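You operate a simulated robot arm through the tools that you are given. There is no shell and no other tool. Be economical: measure what you need, move in short steps, check, and stop when the job is done.

Carry out the task below with a simulated robot arm. There is one attempt and no reset: what you move stays moved.

JOB
Put the pen pot on the blue puzzle piece.
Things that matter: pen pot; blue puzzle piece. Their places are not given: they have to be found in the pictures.

It is judged by the outcome, as a careful person would: the job done as asked, and still so three seconds after it is handed in. It fails if anything else is knocked over, pushed out of place, dropped, spilled or broken.

ROBOT AND FRAMES
A 7-joint arm with a two-finger parallel gripper, fixed in place. Base frame: the origin is at the foot of the arm, x ahead of it, y to its left, z up; the work surface is at about z = 0. Units: m, rad, N and s.
With the tool pointing down near the work surface it reaches from about 0.24 to 0.62 m from the base axis. Its first joint turns from -1.152 to 1.152 rad. Payload 2.6 kg.
The TCP is the grasp point between the finger pads, 0.03 m short of the fingertips. In the tool frame z runs along the fingers and y along their closing line. The gripper opens to 0.094 m. The fingers are 0.028 m wide and 0.01 m thick; the gripper's body (0.05 by 0.096 m) begins 0.055 m behind the TCP.
Orientation is that of the tool frame in the base frame, as a unit quaternion [w, x, y, z]. With the fingers straight down and closing along the base's y, the tool's x points along the base's -x, its y along +y and its z along -z.

CONTROLS
- The arm moves only by the tool nudge_tool. Its argument "increments" is a list of rows, each a list of 3 entries, a list of its own where there are three numbers: the turn, a rotation vector about the tool's x, y, z in rad, then the shift along the tool's x, y, z in mm, then the finger opening in mm, from 0 to 94. In form: [[[wx, wy, wz], [tx, ty, tz], fingers], ...]. A call has 1 to 20 rows; each row shifts and turns the commanded pose from where the row before left it, along the tool's axes as they then stand. A row lasts 0.2 s, in which the tool goes at most 0.05 m and 0.15 rad; a call with a longer step from one row to the next is refused whole, and so is a gripper value outside its range. Where a pose cannot be reached the arm comes as near as it can. A force on the tool above 40 N (or 10 N above the force at the start of the call, whichever is more), or a blocked arm, ends the call early, and 0.2 s more pass. Each finger travels about 0.072 m/s and halts on what it meets, pressing with about 23 N; the grip force reading is that of the motor and also rises with nothing between the fingers. The clock runs only during rows and for 0.2 s after the last one: add rows that do not move to give the fingers time. The reply holds the time, the measured pose of the TCP, the force on the tool along the base axes, the opening and the grip force, in the units named above and with some noise.
- Cameras (640 x 400 px; columns grow to the right, rows downward): "scene" is fixed at [0.0135, 0.4276, 0.5477]; the picture's right is [-0.91, -0.42, 0.00], its down [-0.31, 0.66, -0.69] and it looks along [0.29, -0.62, -0.73] (base axes); focal length 311 px, centre (320, 200). "wrist" rides on the gripper at [-0.037, 0, -0.058] in the tool frame; the picture's right is [0.00, -1.00, 0.00], its down [0.97, 0.00, -0.24] and it looks along [0.24, 0.00, 0.97] (tool axes); focal length 218 px, centre (320, 200).
- snapshot(camera): a new picture of that camera. It takes no simulated time.
- locate(camera, pixels): for up to 12 pixels [column, row] of the newest picture of that camera ("zoom" is the newest enlarged one), the place [x, y, z] in the base frame of the surface seen there, good to about 0.002 m. It takes no simulated time.
- close_up(camera, box): a new picture of the part [left, top, right, bottom] of that camera's present view, enlarged. It takes no simulated time.
- sign_off(): hands the job in; it is judged then, once.

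Keep the steps short. Do not move on a guess: measure, check each grasp and each placing, and mend mistakes. In all there are 60 turns and 22 pictures (those below and enlarged ones count). Leave the gripper open and the arm clear of the work at the hand-in unless told otherwise, and finish with a single line.

The tools are called after "Emit:" as a command line: name --argument value ..., lists and objects as JSON in quotes. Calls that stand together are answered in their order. nudge_tool: Moves the arm, as the interface text tells. Its arguments: {"type":"object","properties":{"increments":{"type":"array"}},"required":["increments"]} The other tools are called the same way: snapshot (camera) takes a picture; locate (camera, pixels) gives the place of the surface under pixels of a picture; close_up (camera, box) takes an enlarged picture of a part of a camera's view; sign_off () hands the job in.

At the start:

```text
clock: 0.0
ee_pos: [0.4168, 0.0908, 0.2614]
ee_rot: [0.0, 0.0, 1.0, -0.001]
ft_force: [0.6, 0.0, -0.1]
width: 0.0937
gripper_force: 0.1
```

scene: 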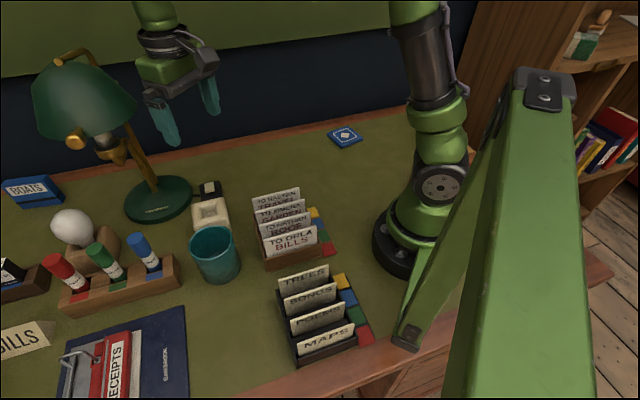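
wrist: 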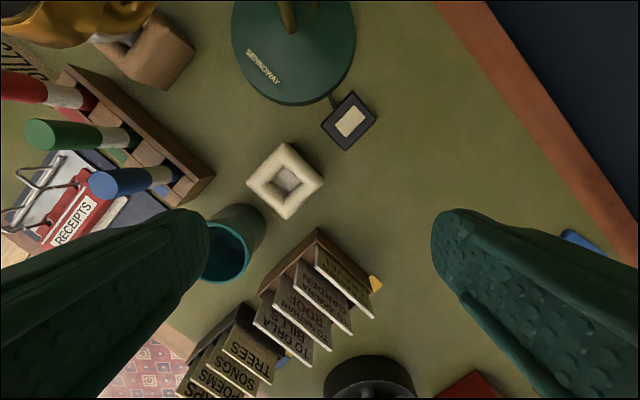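

I see a teal cup near (215,255), probably the pen pot, and a blue tile near (345,137). I'll enlarge both to check.

Emit:
close_up --camera "scene" --box '[300, 110, 390, 166]'

Emit:
close_up --camera "scene" --box '[140, 170, 300, 290]'

Emit:
locate --camera "scene" --pixels '[[345, 137], [330, 135], [348, 127], [361, 138], [343, 147], [190, 243], [233, 240], [210, 230], [215, 256], [222, 280], [220, 268], [375, 145]]'

```text
7.11 times, centred on (345, 138) of scene
```

zoom: 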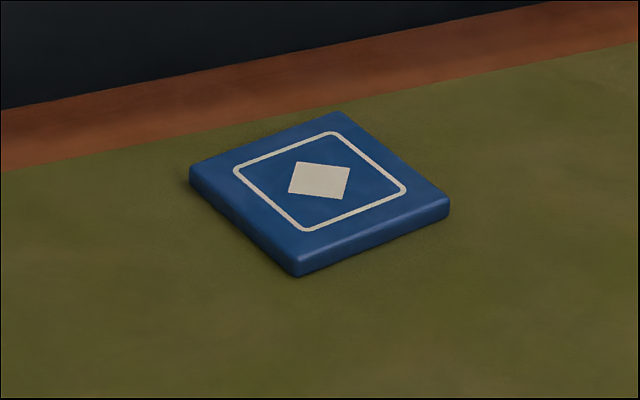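

```text
3.33 times, centred on (220, 230) of scene
```

zoom: 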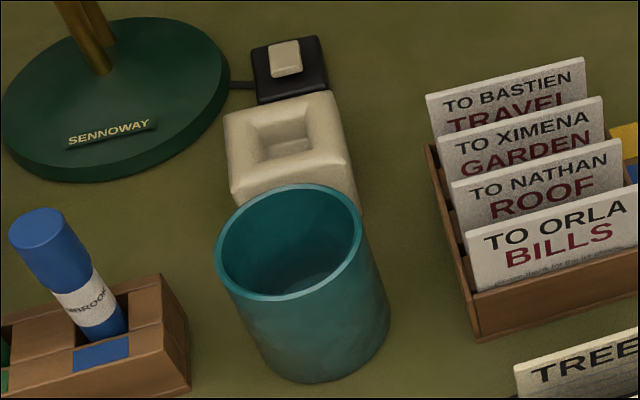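

```text
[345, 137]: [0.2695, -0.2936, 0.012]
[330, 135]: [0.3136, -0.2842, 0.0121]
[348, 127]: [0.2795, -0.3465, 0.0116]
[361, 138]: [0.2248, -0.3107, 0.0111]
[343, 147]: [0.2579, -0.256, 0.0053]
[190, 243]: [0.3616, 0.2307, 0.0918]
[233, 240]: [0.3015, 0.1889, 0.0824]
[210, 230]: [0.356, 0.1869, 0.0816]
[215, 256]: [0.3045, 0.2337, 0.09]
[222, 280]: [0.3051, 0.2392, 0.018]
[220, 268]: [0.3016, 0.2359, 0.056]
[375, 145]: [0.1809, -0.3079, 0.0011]
```

The blue square tile is centred near (0.27,-0.295), with its top at z≈0.012. Next I'll measure the cup rim in the enlarged picture, along with its neighbours.

Emit:
locate --camera "zoom" --pixels '[[219, 262], [238, 288], [280, 299], [330, 281], [357, 246], [345, 203], [300, 186], [250, 200], [345, 377], [340, 130], [185, 370], [475, 330]]'

Emit:
locate --camera "wrist" --pixels '[[470, 388], [575, 240], [285, 143], [247, 182], [288, 218], [325, 180], [318, 232], [262, 292], [180, 205], [212, 175]]'

```text
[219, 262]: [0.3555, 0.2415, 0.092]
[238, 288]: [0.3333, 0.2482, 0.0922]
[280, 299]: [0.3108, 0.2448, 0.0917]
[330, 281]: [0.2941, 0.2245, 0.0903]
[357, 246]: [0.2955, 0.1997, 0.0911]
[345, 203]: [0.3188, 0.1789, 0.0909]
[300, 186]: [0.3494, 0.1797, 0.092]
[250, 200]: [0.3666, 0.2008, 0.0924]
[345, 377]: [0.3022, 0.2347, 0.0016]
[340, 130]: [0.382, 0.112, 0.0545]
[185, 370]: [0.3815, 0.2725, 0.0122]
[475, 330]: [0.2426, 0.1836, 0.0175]
```

```text
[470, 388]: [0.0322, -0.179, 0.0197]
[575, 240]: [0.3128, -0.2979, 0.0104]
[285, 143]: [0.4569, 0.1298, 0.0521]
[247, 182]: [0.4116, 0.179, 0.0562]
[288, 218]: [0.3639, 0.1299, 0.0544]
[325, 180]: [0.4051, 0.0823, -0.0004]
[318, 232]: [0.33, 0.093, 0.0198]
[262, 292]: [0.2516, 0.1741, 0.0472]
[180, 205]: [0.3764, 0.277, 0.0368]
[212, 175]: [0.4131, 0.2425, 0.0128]
```

The cup has centre about (0.331,0.213), diameter about 75 mm and height 0.092, with roughly 40 mm clear on all sides. I'll get the tile's centre and corners, the wall, the card tops, the pen tops and the lamp more precisely.

Emit:
locate --camera "scene" --pixels '[[344.9, 135.4], [327.5, 133.5], [347, 126.3], [362.5, 138.5], [341.5, 146], [345, 115], [345, 100], [300, 120], [140, 240], [278, 190], [290, 240], [85, 90]]'

Emit:
close_up --camera "scene" --box '[312, 118, 376, 158]'

```text
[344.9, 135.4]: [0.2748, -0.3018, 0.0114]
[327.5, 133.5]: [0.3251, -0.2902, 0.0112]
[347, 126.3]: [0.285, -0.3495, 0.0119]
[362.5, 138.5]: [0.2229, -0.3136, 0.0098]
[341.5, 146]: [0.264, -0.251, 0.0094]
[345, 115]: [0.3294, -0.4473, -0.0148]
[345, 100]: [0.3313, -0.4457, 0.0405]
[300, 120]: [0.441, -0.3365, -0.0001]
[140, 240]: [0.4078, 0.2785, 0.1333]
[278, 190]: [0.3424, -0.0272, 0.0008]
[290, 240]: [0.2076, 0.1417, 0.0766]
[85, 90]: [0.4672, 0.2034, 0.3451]
```

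```text
10.00 times, centred on (344, 138) of scene
```

zoom: 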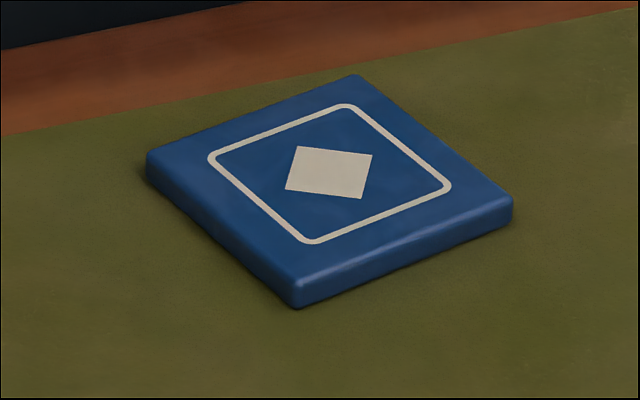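

The tile centre is about (0.275,-0.302), and the wall behind it is at y≈-0.446. I'll stay high and move over the cup, first back in x to keep off the lamp, then across in y.

Emit:
nudge_tool --increments '[[[0, 0, 0], [43, 0, 0], 94], [[0, 0, 0], [42.8, 0, 0], 94], [[0, 0, 0], [0, 40.7, 0], 94], [[0, 0, 0], [0, 40.7, 0], 94], [[0, 0, 0], [0, 40.8, 0], 94], [[0, 0, 0], [0, 0, 0], 94], [[0, 0, 0], [0, 0, 0], 94]]'

Emit:
snapshot --camera "wrist"

Emit:
snapshot --camera "scene"

```text
clock: 1.6
ee_pos: [0.3301, 0.2147, 0.2617]
ee_rot: [-0.001, 0.001, 1.0, 0.0]
ft_force: [-0.3, 0.5, -0.6]
width: 0.0943
gripper_force: 0.1
```

```text
16 pictures are left
```

wrist: 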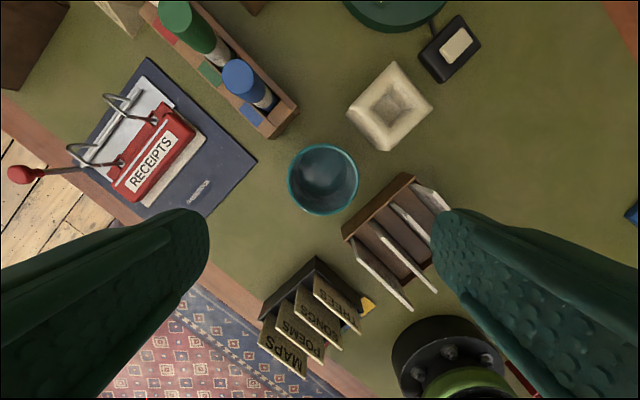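

```text
15 pictures are left
```

scene: 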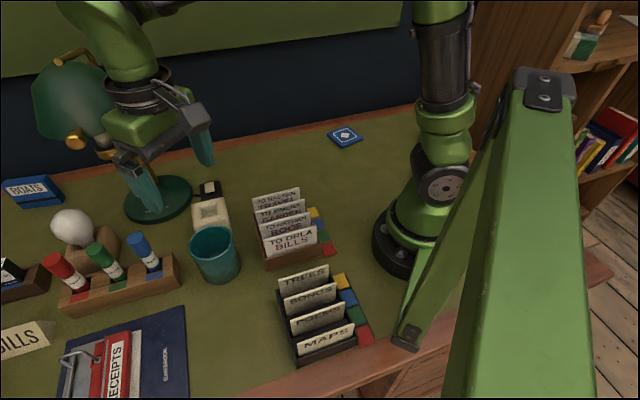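

The wrist view shows an empty pot centred near (322,179), with clear space where each finger will go. I'll measure the rim from here.

Emit:
locate --camera "wrist" --pixels '[[289, 179], [357, 179], [322, 146], [322, 212], [298, 155], [346, 155], [298, 203], [346, 203], [405, 174], [345, 236], [298, 108], [240, 68]]'

```text
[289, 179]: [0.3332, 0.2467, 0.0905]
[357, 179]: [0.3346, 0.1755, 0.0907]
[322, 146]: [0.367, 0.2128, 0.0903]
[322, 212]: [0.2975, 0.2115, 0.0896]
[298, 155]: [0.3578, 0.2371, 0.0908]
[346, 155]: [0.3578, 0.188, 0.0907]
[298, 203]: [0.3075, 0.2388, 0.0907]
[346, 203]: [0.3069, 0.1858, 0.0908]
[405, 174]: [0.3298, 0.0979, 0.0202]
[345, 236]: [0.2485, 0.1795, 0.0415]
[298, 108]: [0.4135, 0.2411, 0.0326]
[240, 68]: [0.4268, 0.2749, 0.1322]
```

The rim centre is (0.332,0.2115). I'll shift by a few mm, go down 120 mm, and check before the rim is between the fingers.

Emit:
nudge_tool --increments '[[[0, 0, 0], [-2, -3.2, 30], 94], [[0, 0, 0], [0, 0, 30], 94], [[0, 0, 0], [0, 0, 30], 94], [[0, 0, 0], [0, 0, 30], 94], [[0, 0, 0], [0, 0, 0], 94], [[0, 0, 0], [0, 0, 0], 94]]'

Emit:
snapshot --camera "wrist"

```text
clock: 3.0
ee_pos: [0.3297, 0.2098, 0.1415]
ee_rot: [0.001, 0.0, 1.0, 0.0]
ft_force: [-0.2, 0.4, -0.6]
width: 0.0939
gripper_force: 0.0
```

```text
14 pictures are left
```

wrist: 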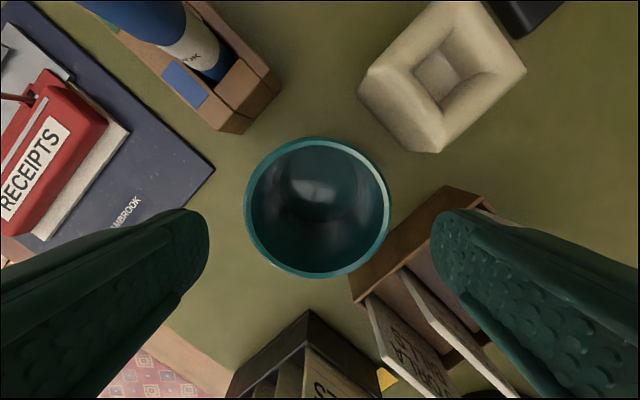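

The cup stays centred between the fingers. I'll go down the last 79 mm with a small correction.

Emit:
nudge_tool --increments '[[[0, 0, 0], [-2, 1.5, 16], 94], [[0, 0, 0], [0, 0, 16], 94], [[0, 0, 0], [0, 0, 16], 94], [[0, 0, 0], [0, 0, 16], 94], [[0, 0, 0], [0, 0, 15], 94], [[0, 0, 0], [0, 0, 0], 94], [[0, 0, 0], [0, 0, 0], 94]]'

Emit:
snapshot --camera "scene"

```text
clock: 4.6
ee_pos: [0.3355, 0.2108, 0.0608]
ee_rot: [0.0, 0.0, 1.0, 0.0]
ft_force: [0.3, 0.1, 0.4]
width: 0.0941
gripper_force: 0.1
```

```text
13 pictures are left
```

scene: 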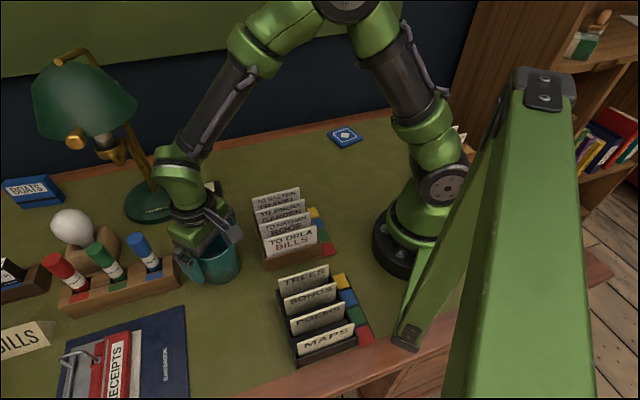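

It's down at z 0.061 with no contact, but about 3 mm too far in x. I'll correct that and close the fingers.

Emit:
nudge_tool --increments '[[[0, 0, 0], [3, 0, 0], 94], [[0, 0, 0], [0, 0, 0], 84], [[0, 0, 0], [0, 0, 0], 76], [[0, 0, 0], [0, 0, 0], 68], [[0, 0, 0], [0, 0, 0], 60], [[0, 0, 0], [0, 0, 0], 60]]'

```text
clock: 6.0
ee_pos: [0.3327, 0.2126, 0.0624]
ee_rot: [-0.001, 0.0, 1.0, 0.0]
ft_force: [-0.7, 0.5, 1.3]
width: 0.077
gripper_force: 22.8
```

The fingers stopped at 77 mm with 22.8 N, so the pot is gripped. I'll lift 30 mm and check.

Emit:
nudge_tool --increments '[[[0, 0, 0], [0, 0, -10], 60], [[0, 0, 0], [0, 0, -20], 60], [[0, 0, 0], [0, 0, 0], 60]]'

Emit:
snapshot --camera "wrist"

```text
clock: 6.8
ee_pos: [0.331, 0.2119, 0.0922]
ee_rot: [0.0, 0.0, 1.0, 0.001]
ft_force: [-0.4, 0.2, 0.1]
width: 0.0769
gripper_force: 23.2
```

```text
12 pictures are left
```

wrist: 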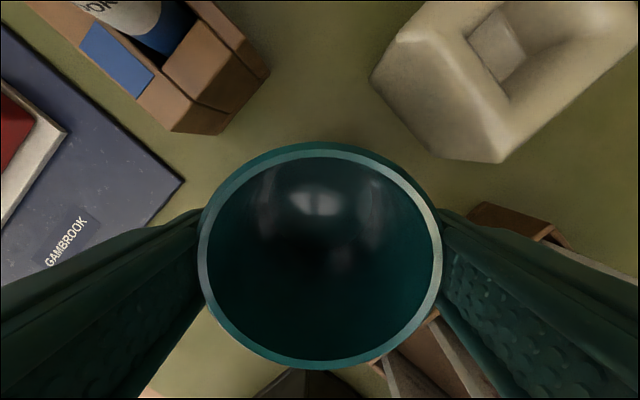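

The pot is held level and clear of the table. I'll lift it higher.

Emit:
nudge_tool --increments '[[[0, 0, 0], [0, 0, -30], 60], [[0, 0, 0], [0, 0, -40], 60], [[0, 0, 0], [0, 0, -40], 60], [[0, 0, 0], [0, 0, -30], 60], [[0, 0, 0], [0, 0, 0], 60]]'

Emit:
nudge_tool --increments '[[[0, 0, 0], [0, -30, 0], 60], [[0, 0, 0], [0, -30, 0], 60], [[0, 0, 0], [0, -30, 0], 60], [[0, 0, 0], [0, -30, 0], 60], [[0, 0, 0], [0, -30, 0], 60], [[0, 0, 0], [0, -30, 0], 60], [[0, 0, 0], [0, -30, 0], 60], [[0, 0, 0], [0, -30, 0], 60], [[0, 0, 0], [0, 0, 0], 60]]'

```text
clock: 8.0
ee_pos: [0.3317, 0.212, 0.2338]
ee_rot: [0.0, 0.0, 1.0, 0.0]
ft_force: [-0.6, 0.7, -2.4]
width: 0.077
gripper_force: 22.5
```

```text
clock: 10.0
ee_pos: [0.3311, -0.0299, 0.2321]
ee_rot: [0.0, 0.0, 1.0, 0.0]
ft_force: [0.5, 0.9, -3.1]
width: 0.0768
gripper_force: 22.5
```

The grip is steady at width 77 mm. I'll go on to above the tile.

Emit:
nudge_tool --increments '[[[0, 0, 0], [7, -30, 0], 60], [[0, 0, 0], [7, -30, 0], 60], [[0, 0, 0], [7, -30, 0], 60], [[0, 0, 0], [7, -30, 0], 60], [[0, 0, 0], [7, -30, 0], 60], [[0, 0, 0], [7, -30, 0], 60], [[0, 0, 0], [7, -30, 0], 60], [[0, 0, 0], [7, -30, 0], 60], [[0, 0, 0], [0, -32, 0], 60], [[0, 0, 0], [0, 0, 0], 60], [[0, 0, 0], [0, 0, 0], 60]]'

Emit:
snapshot --camera "scene"

Emit:
snapshot --camera "wrist"

```text
clock: 12.4
ee_pos: [0.2771, -0.3014, 0.2314]
ee_rot: [0.0, 0.001, 1.0, 0.0]
ft_force: [-0.3, -0.1, -1.7]
width: 0.0771
gripper_force: 23.0
```

```text
11 pictures are left
```

scene: 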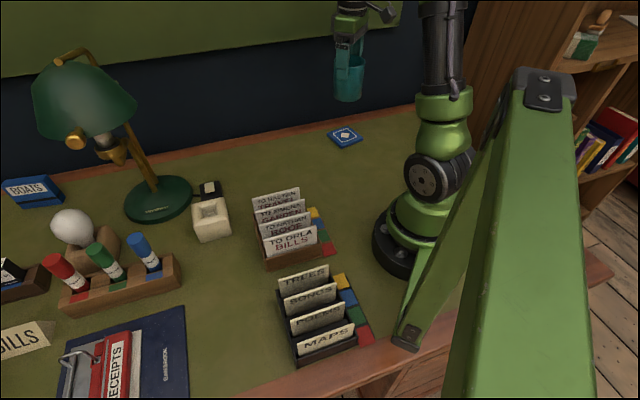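

```text
10 pictures are left
```

wrist: 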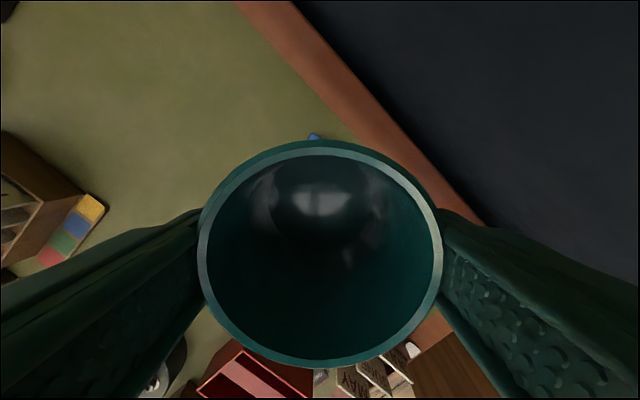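

It's over the tile at (0.277,-0.301), and the wall is far enough away. The bottom should touch at TCP z ≈ 0.074. I'll go down to 0.092 and look.

Emit:
nudge_tool --increments '[[[0, 0, 0], [0, 0, 30], 60], [[0, 0, 0], [0, 0, 30], 60], [[0, 0, 0], [0, 0, 30], 60], [[0, 0, 0], [0, 0, 30], 60], [[0, 0, 0], [0, 0, 20], 60], [[0, 0, 0], [0, 0, 0], 60], [[0, 0, 0], [0, 0, 0], 60]]'

Emit:
close_up --camera "scene" --box '[290, 90, 402, 160]'

```text
clock: 14.0
ee_pos: [0.2758, -0.3019, 0.094]
ee_rot: [0.002, 0.0, 1.0, -0.001]
ft_force: [5.4, -4.2, 17.5]
width: 0.0773
gripper_force: 23.4
```

```text
5.71 times, centred on (346, 125) of scene
```

zoom: 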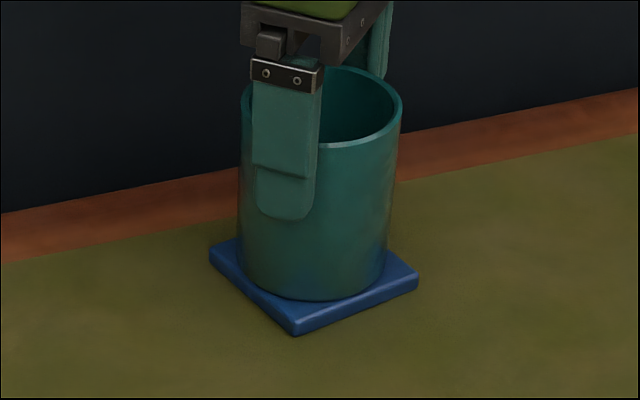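

I read 17.5 N upward sooner than expected, and the pot already seems to be on the tile. I'll measure rim, base and tile heights before doing anything.

Emit:
locate --camera "zoom" --pixels '[[345, 144], [395, 110], [315, 297], [385, 265], [245, 275], [212, 247], [294, 322], [415, 275], [320, 312], [285, 210], [285, 80], [400, 262]]'

Emit:
snapshot --camera "wrist"

```text
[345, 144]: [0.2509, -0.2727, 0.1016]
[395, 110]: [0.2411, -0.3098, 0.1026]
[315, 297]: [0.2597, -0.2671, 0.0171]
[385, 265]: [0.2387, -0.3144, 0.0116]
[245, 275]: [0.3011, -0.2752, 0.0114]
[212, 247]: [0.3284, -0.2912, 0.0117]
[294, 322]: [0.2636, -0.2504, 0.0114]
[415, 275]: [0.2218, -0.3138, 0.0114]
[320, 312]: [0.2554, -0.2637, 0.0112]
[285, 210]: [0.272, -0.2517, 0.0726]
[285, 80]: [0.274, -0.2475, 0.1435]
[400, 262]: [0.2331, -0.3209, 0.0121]
```

```text
8 pictures are left
```

wrist: 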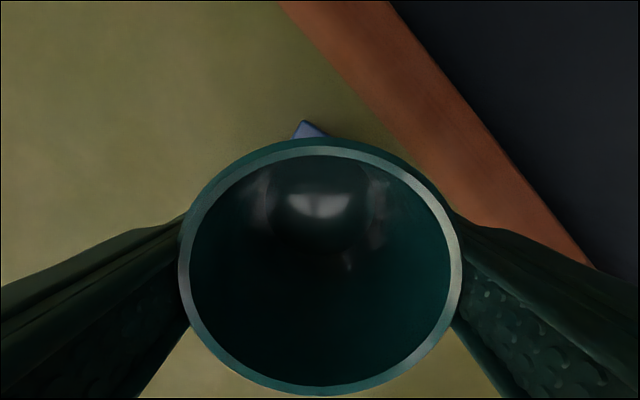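

The rim is at z 0.1025, so the base is at about 0.012, resting on the tile. The pot had slid about 20 mm down in the grip. It's centred near (0.277,-0.30) and the tile hasn't moved. I'll release slowly.

Emit:
nudge_tool --increments '[[[0, 0, 0], [0, 0, 0], 76], [[0, 0, 0], [0, 0, 0], 82], [[0, 0, 0], [0, 0, 0], 88], [[0, 0, 0], [0, 0, 0], 94], [[0, 0, 0], [0, 0, 0], 94], [[0, 0, 0], [0, 0, 0], 94]]'

Emit:
close_up --camera "scene" --box '[290, 90, 402, 160]'

```text
clock: 15.4
ee_pos: [0.2755, -0.3011, 0.0934]
ee_rot: [0.0, -0.001, 1.0, 0.0]
ft_force: [0.3, -0.3, 0.2]
width: 0.0941
gripper_force: 0.0
```

```text
5.71 times, centred on (346, 125) of scene
```

zoom: 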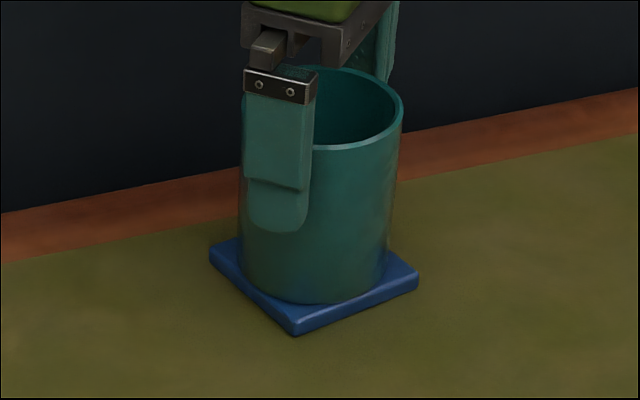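

The fingers are open, the force is zero, and the pot stands on the tile. I'll go straight up, then away.

Emit:
nudge_tool --increments '[[[0, 0, 0], [0, 0, -15], 94], [[0, 0, 0], [0, 0, -25], 94], [[0, 0, 0], [0, 0, -35], 94], [[0, 0, 0], [0, 0, -40], 94], [[0, 0, 0], [0, 0, -40], 94], [[0, 0, 0], [0, 40, 0], 94], [[0, 0, 0], [0, 40, 0], 94], [[0, 0, 0], [0, 40, 0], 94], [[0, 0, 0], [0, 0, 0], 94], [[0, 0, 0], [0, 0, 0], 94]]'

Emit:
snapshot --camera "scene"

Emit:
close_up --camera "scene" --box '[290, 90, 402, 160]'

```text
clock: 17.6
ee_pos: [0.2756, -0.1791, 0.2504]
ee_rot: [0.0, 0.0, 1.0, 0.001]
ft_force: [0.1, -0.5, 0.2]
width: 0.0942
gripper_force: 0.0
```

```text
6 pictures are left
```

scene: 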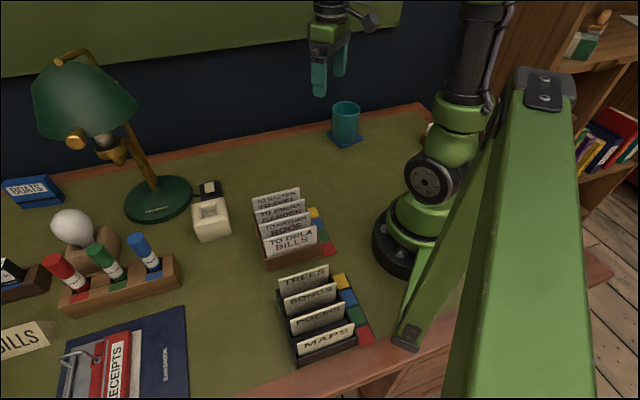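

```text
5.71 times, centred on (346, 125) of scene
```

zoom: 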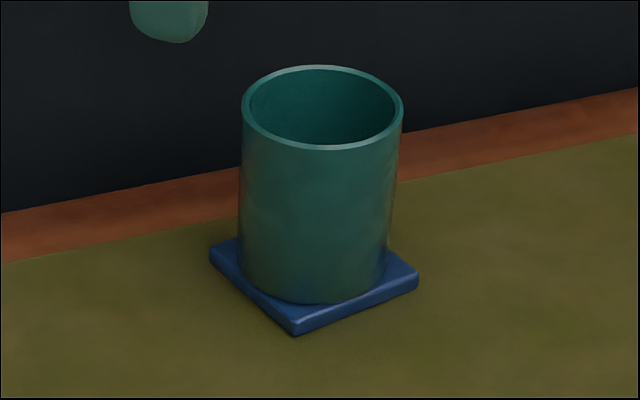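

The pot stands upright and centred, and nothing else has moved. I'll take one wrist picture to make sure no other blue piece is hidden by the arm.

Emit:
snapshot --camera "wrist"

Emit:
close_up --camera "scene" --box '[0, 160, 240, 310]'

```text
4 pictures are left
```

wrist: 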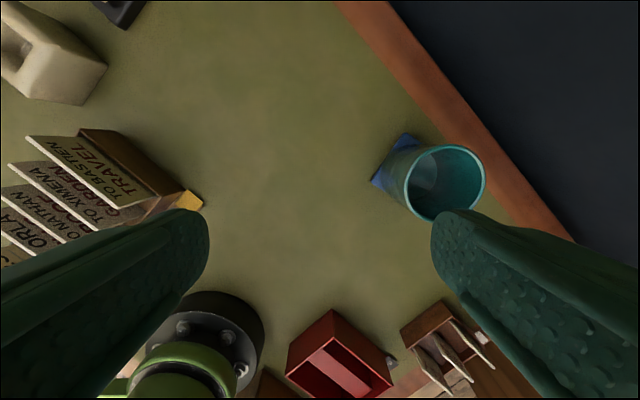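

```text
2.67 times, centred on (120, 235) of scene
```

zoom: 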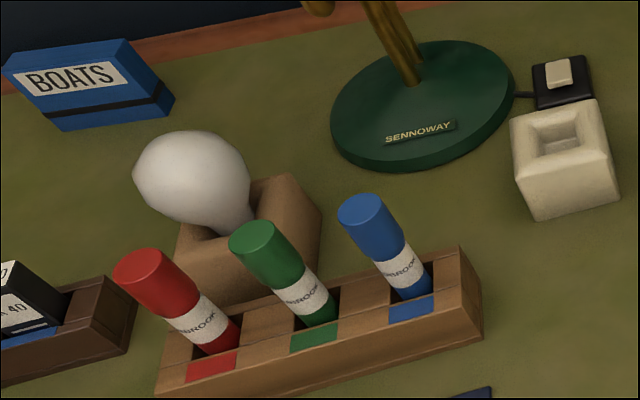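

I see no other candidate: the blue tile is the only loose blue piece, and "BOATS" is a box. The gripper is open and clear, so I'm handing in.

Emit:
sign_off

```text
The job is handed in.
```

The pen pot is standing upright and centred on the blue square tile, which I took to be the blue puzzle piece; nothing else was moved, and the job is handed in with the gripper open and clear.
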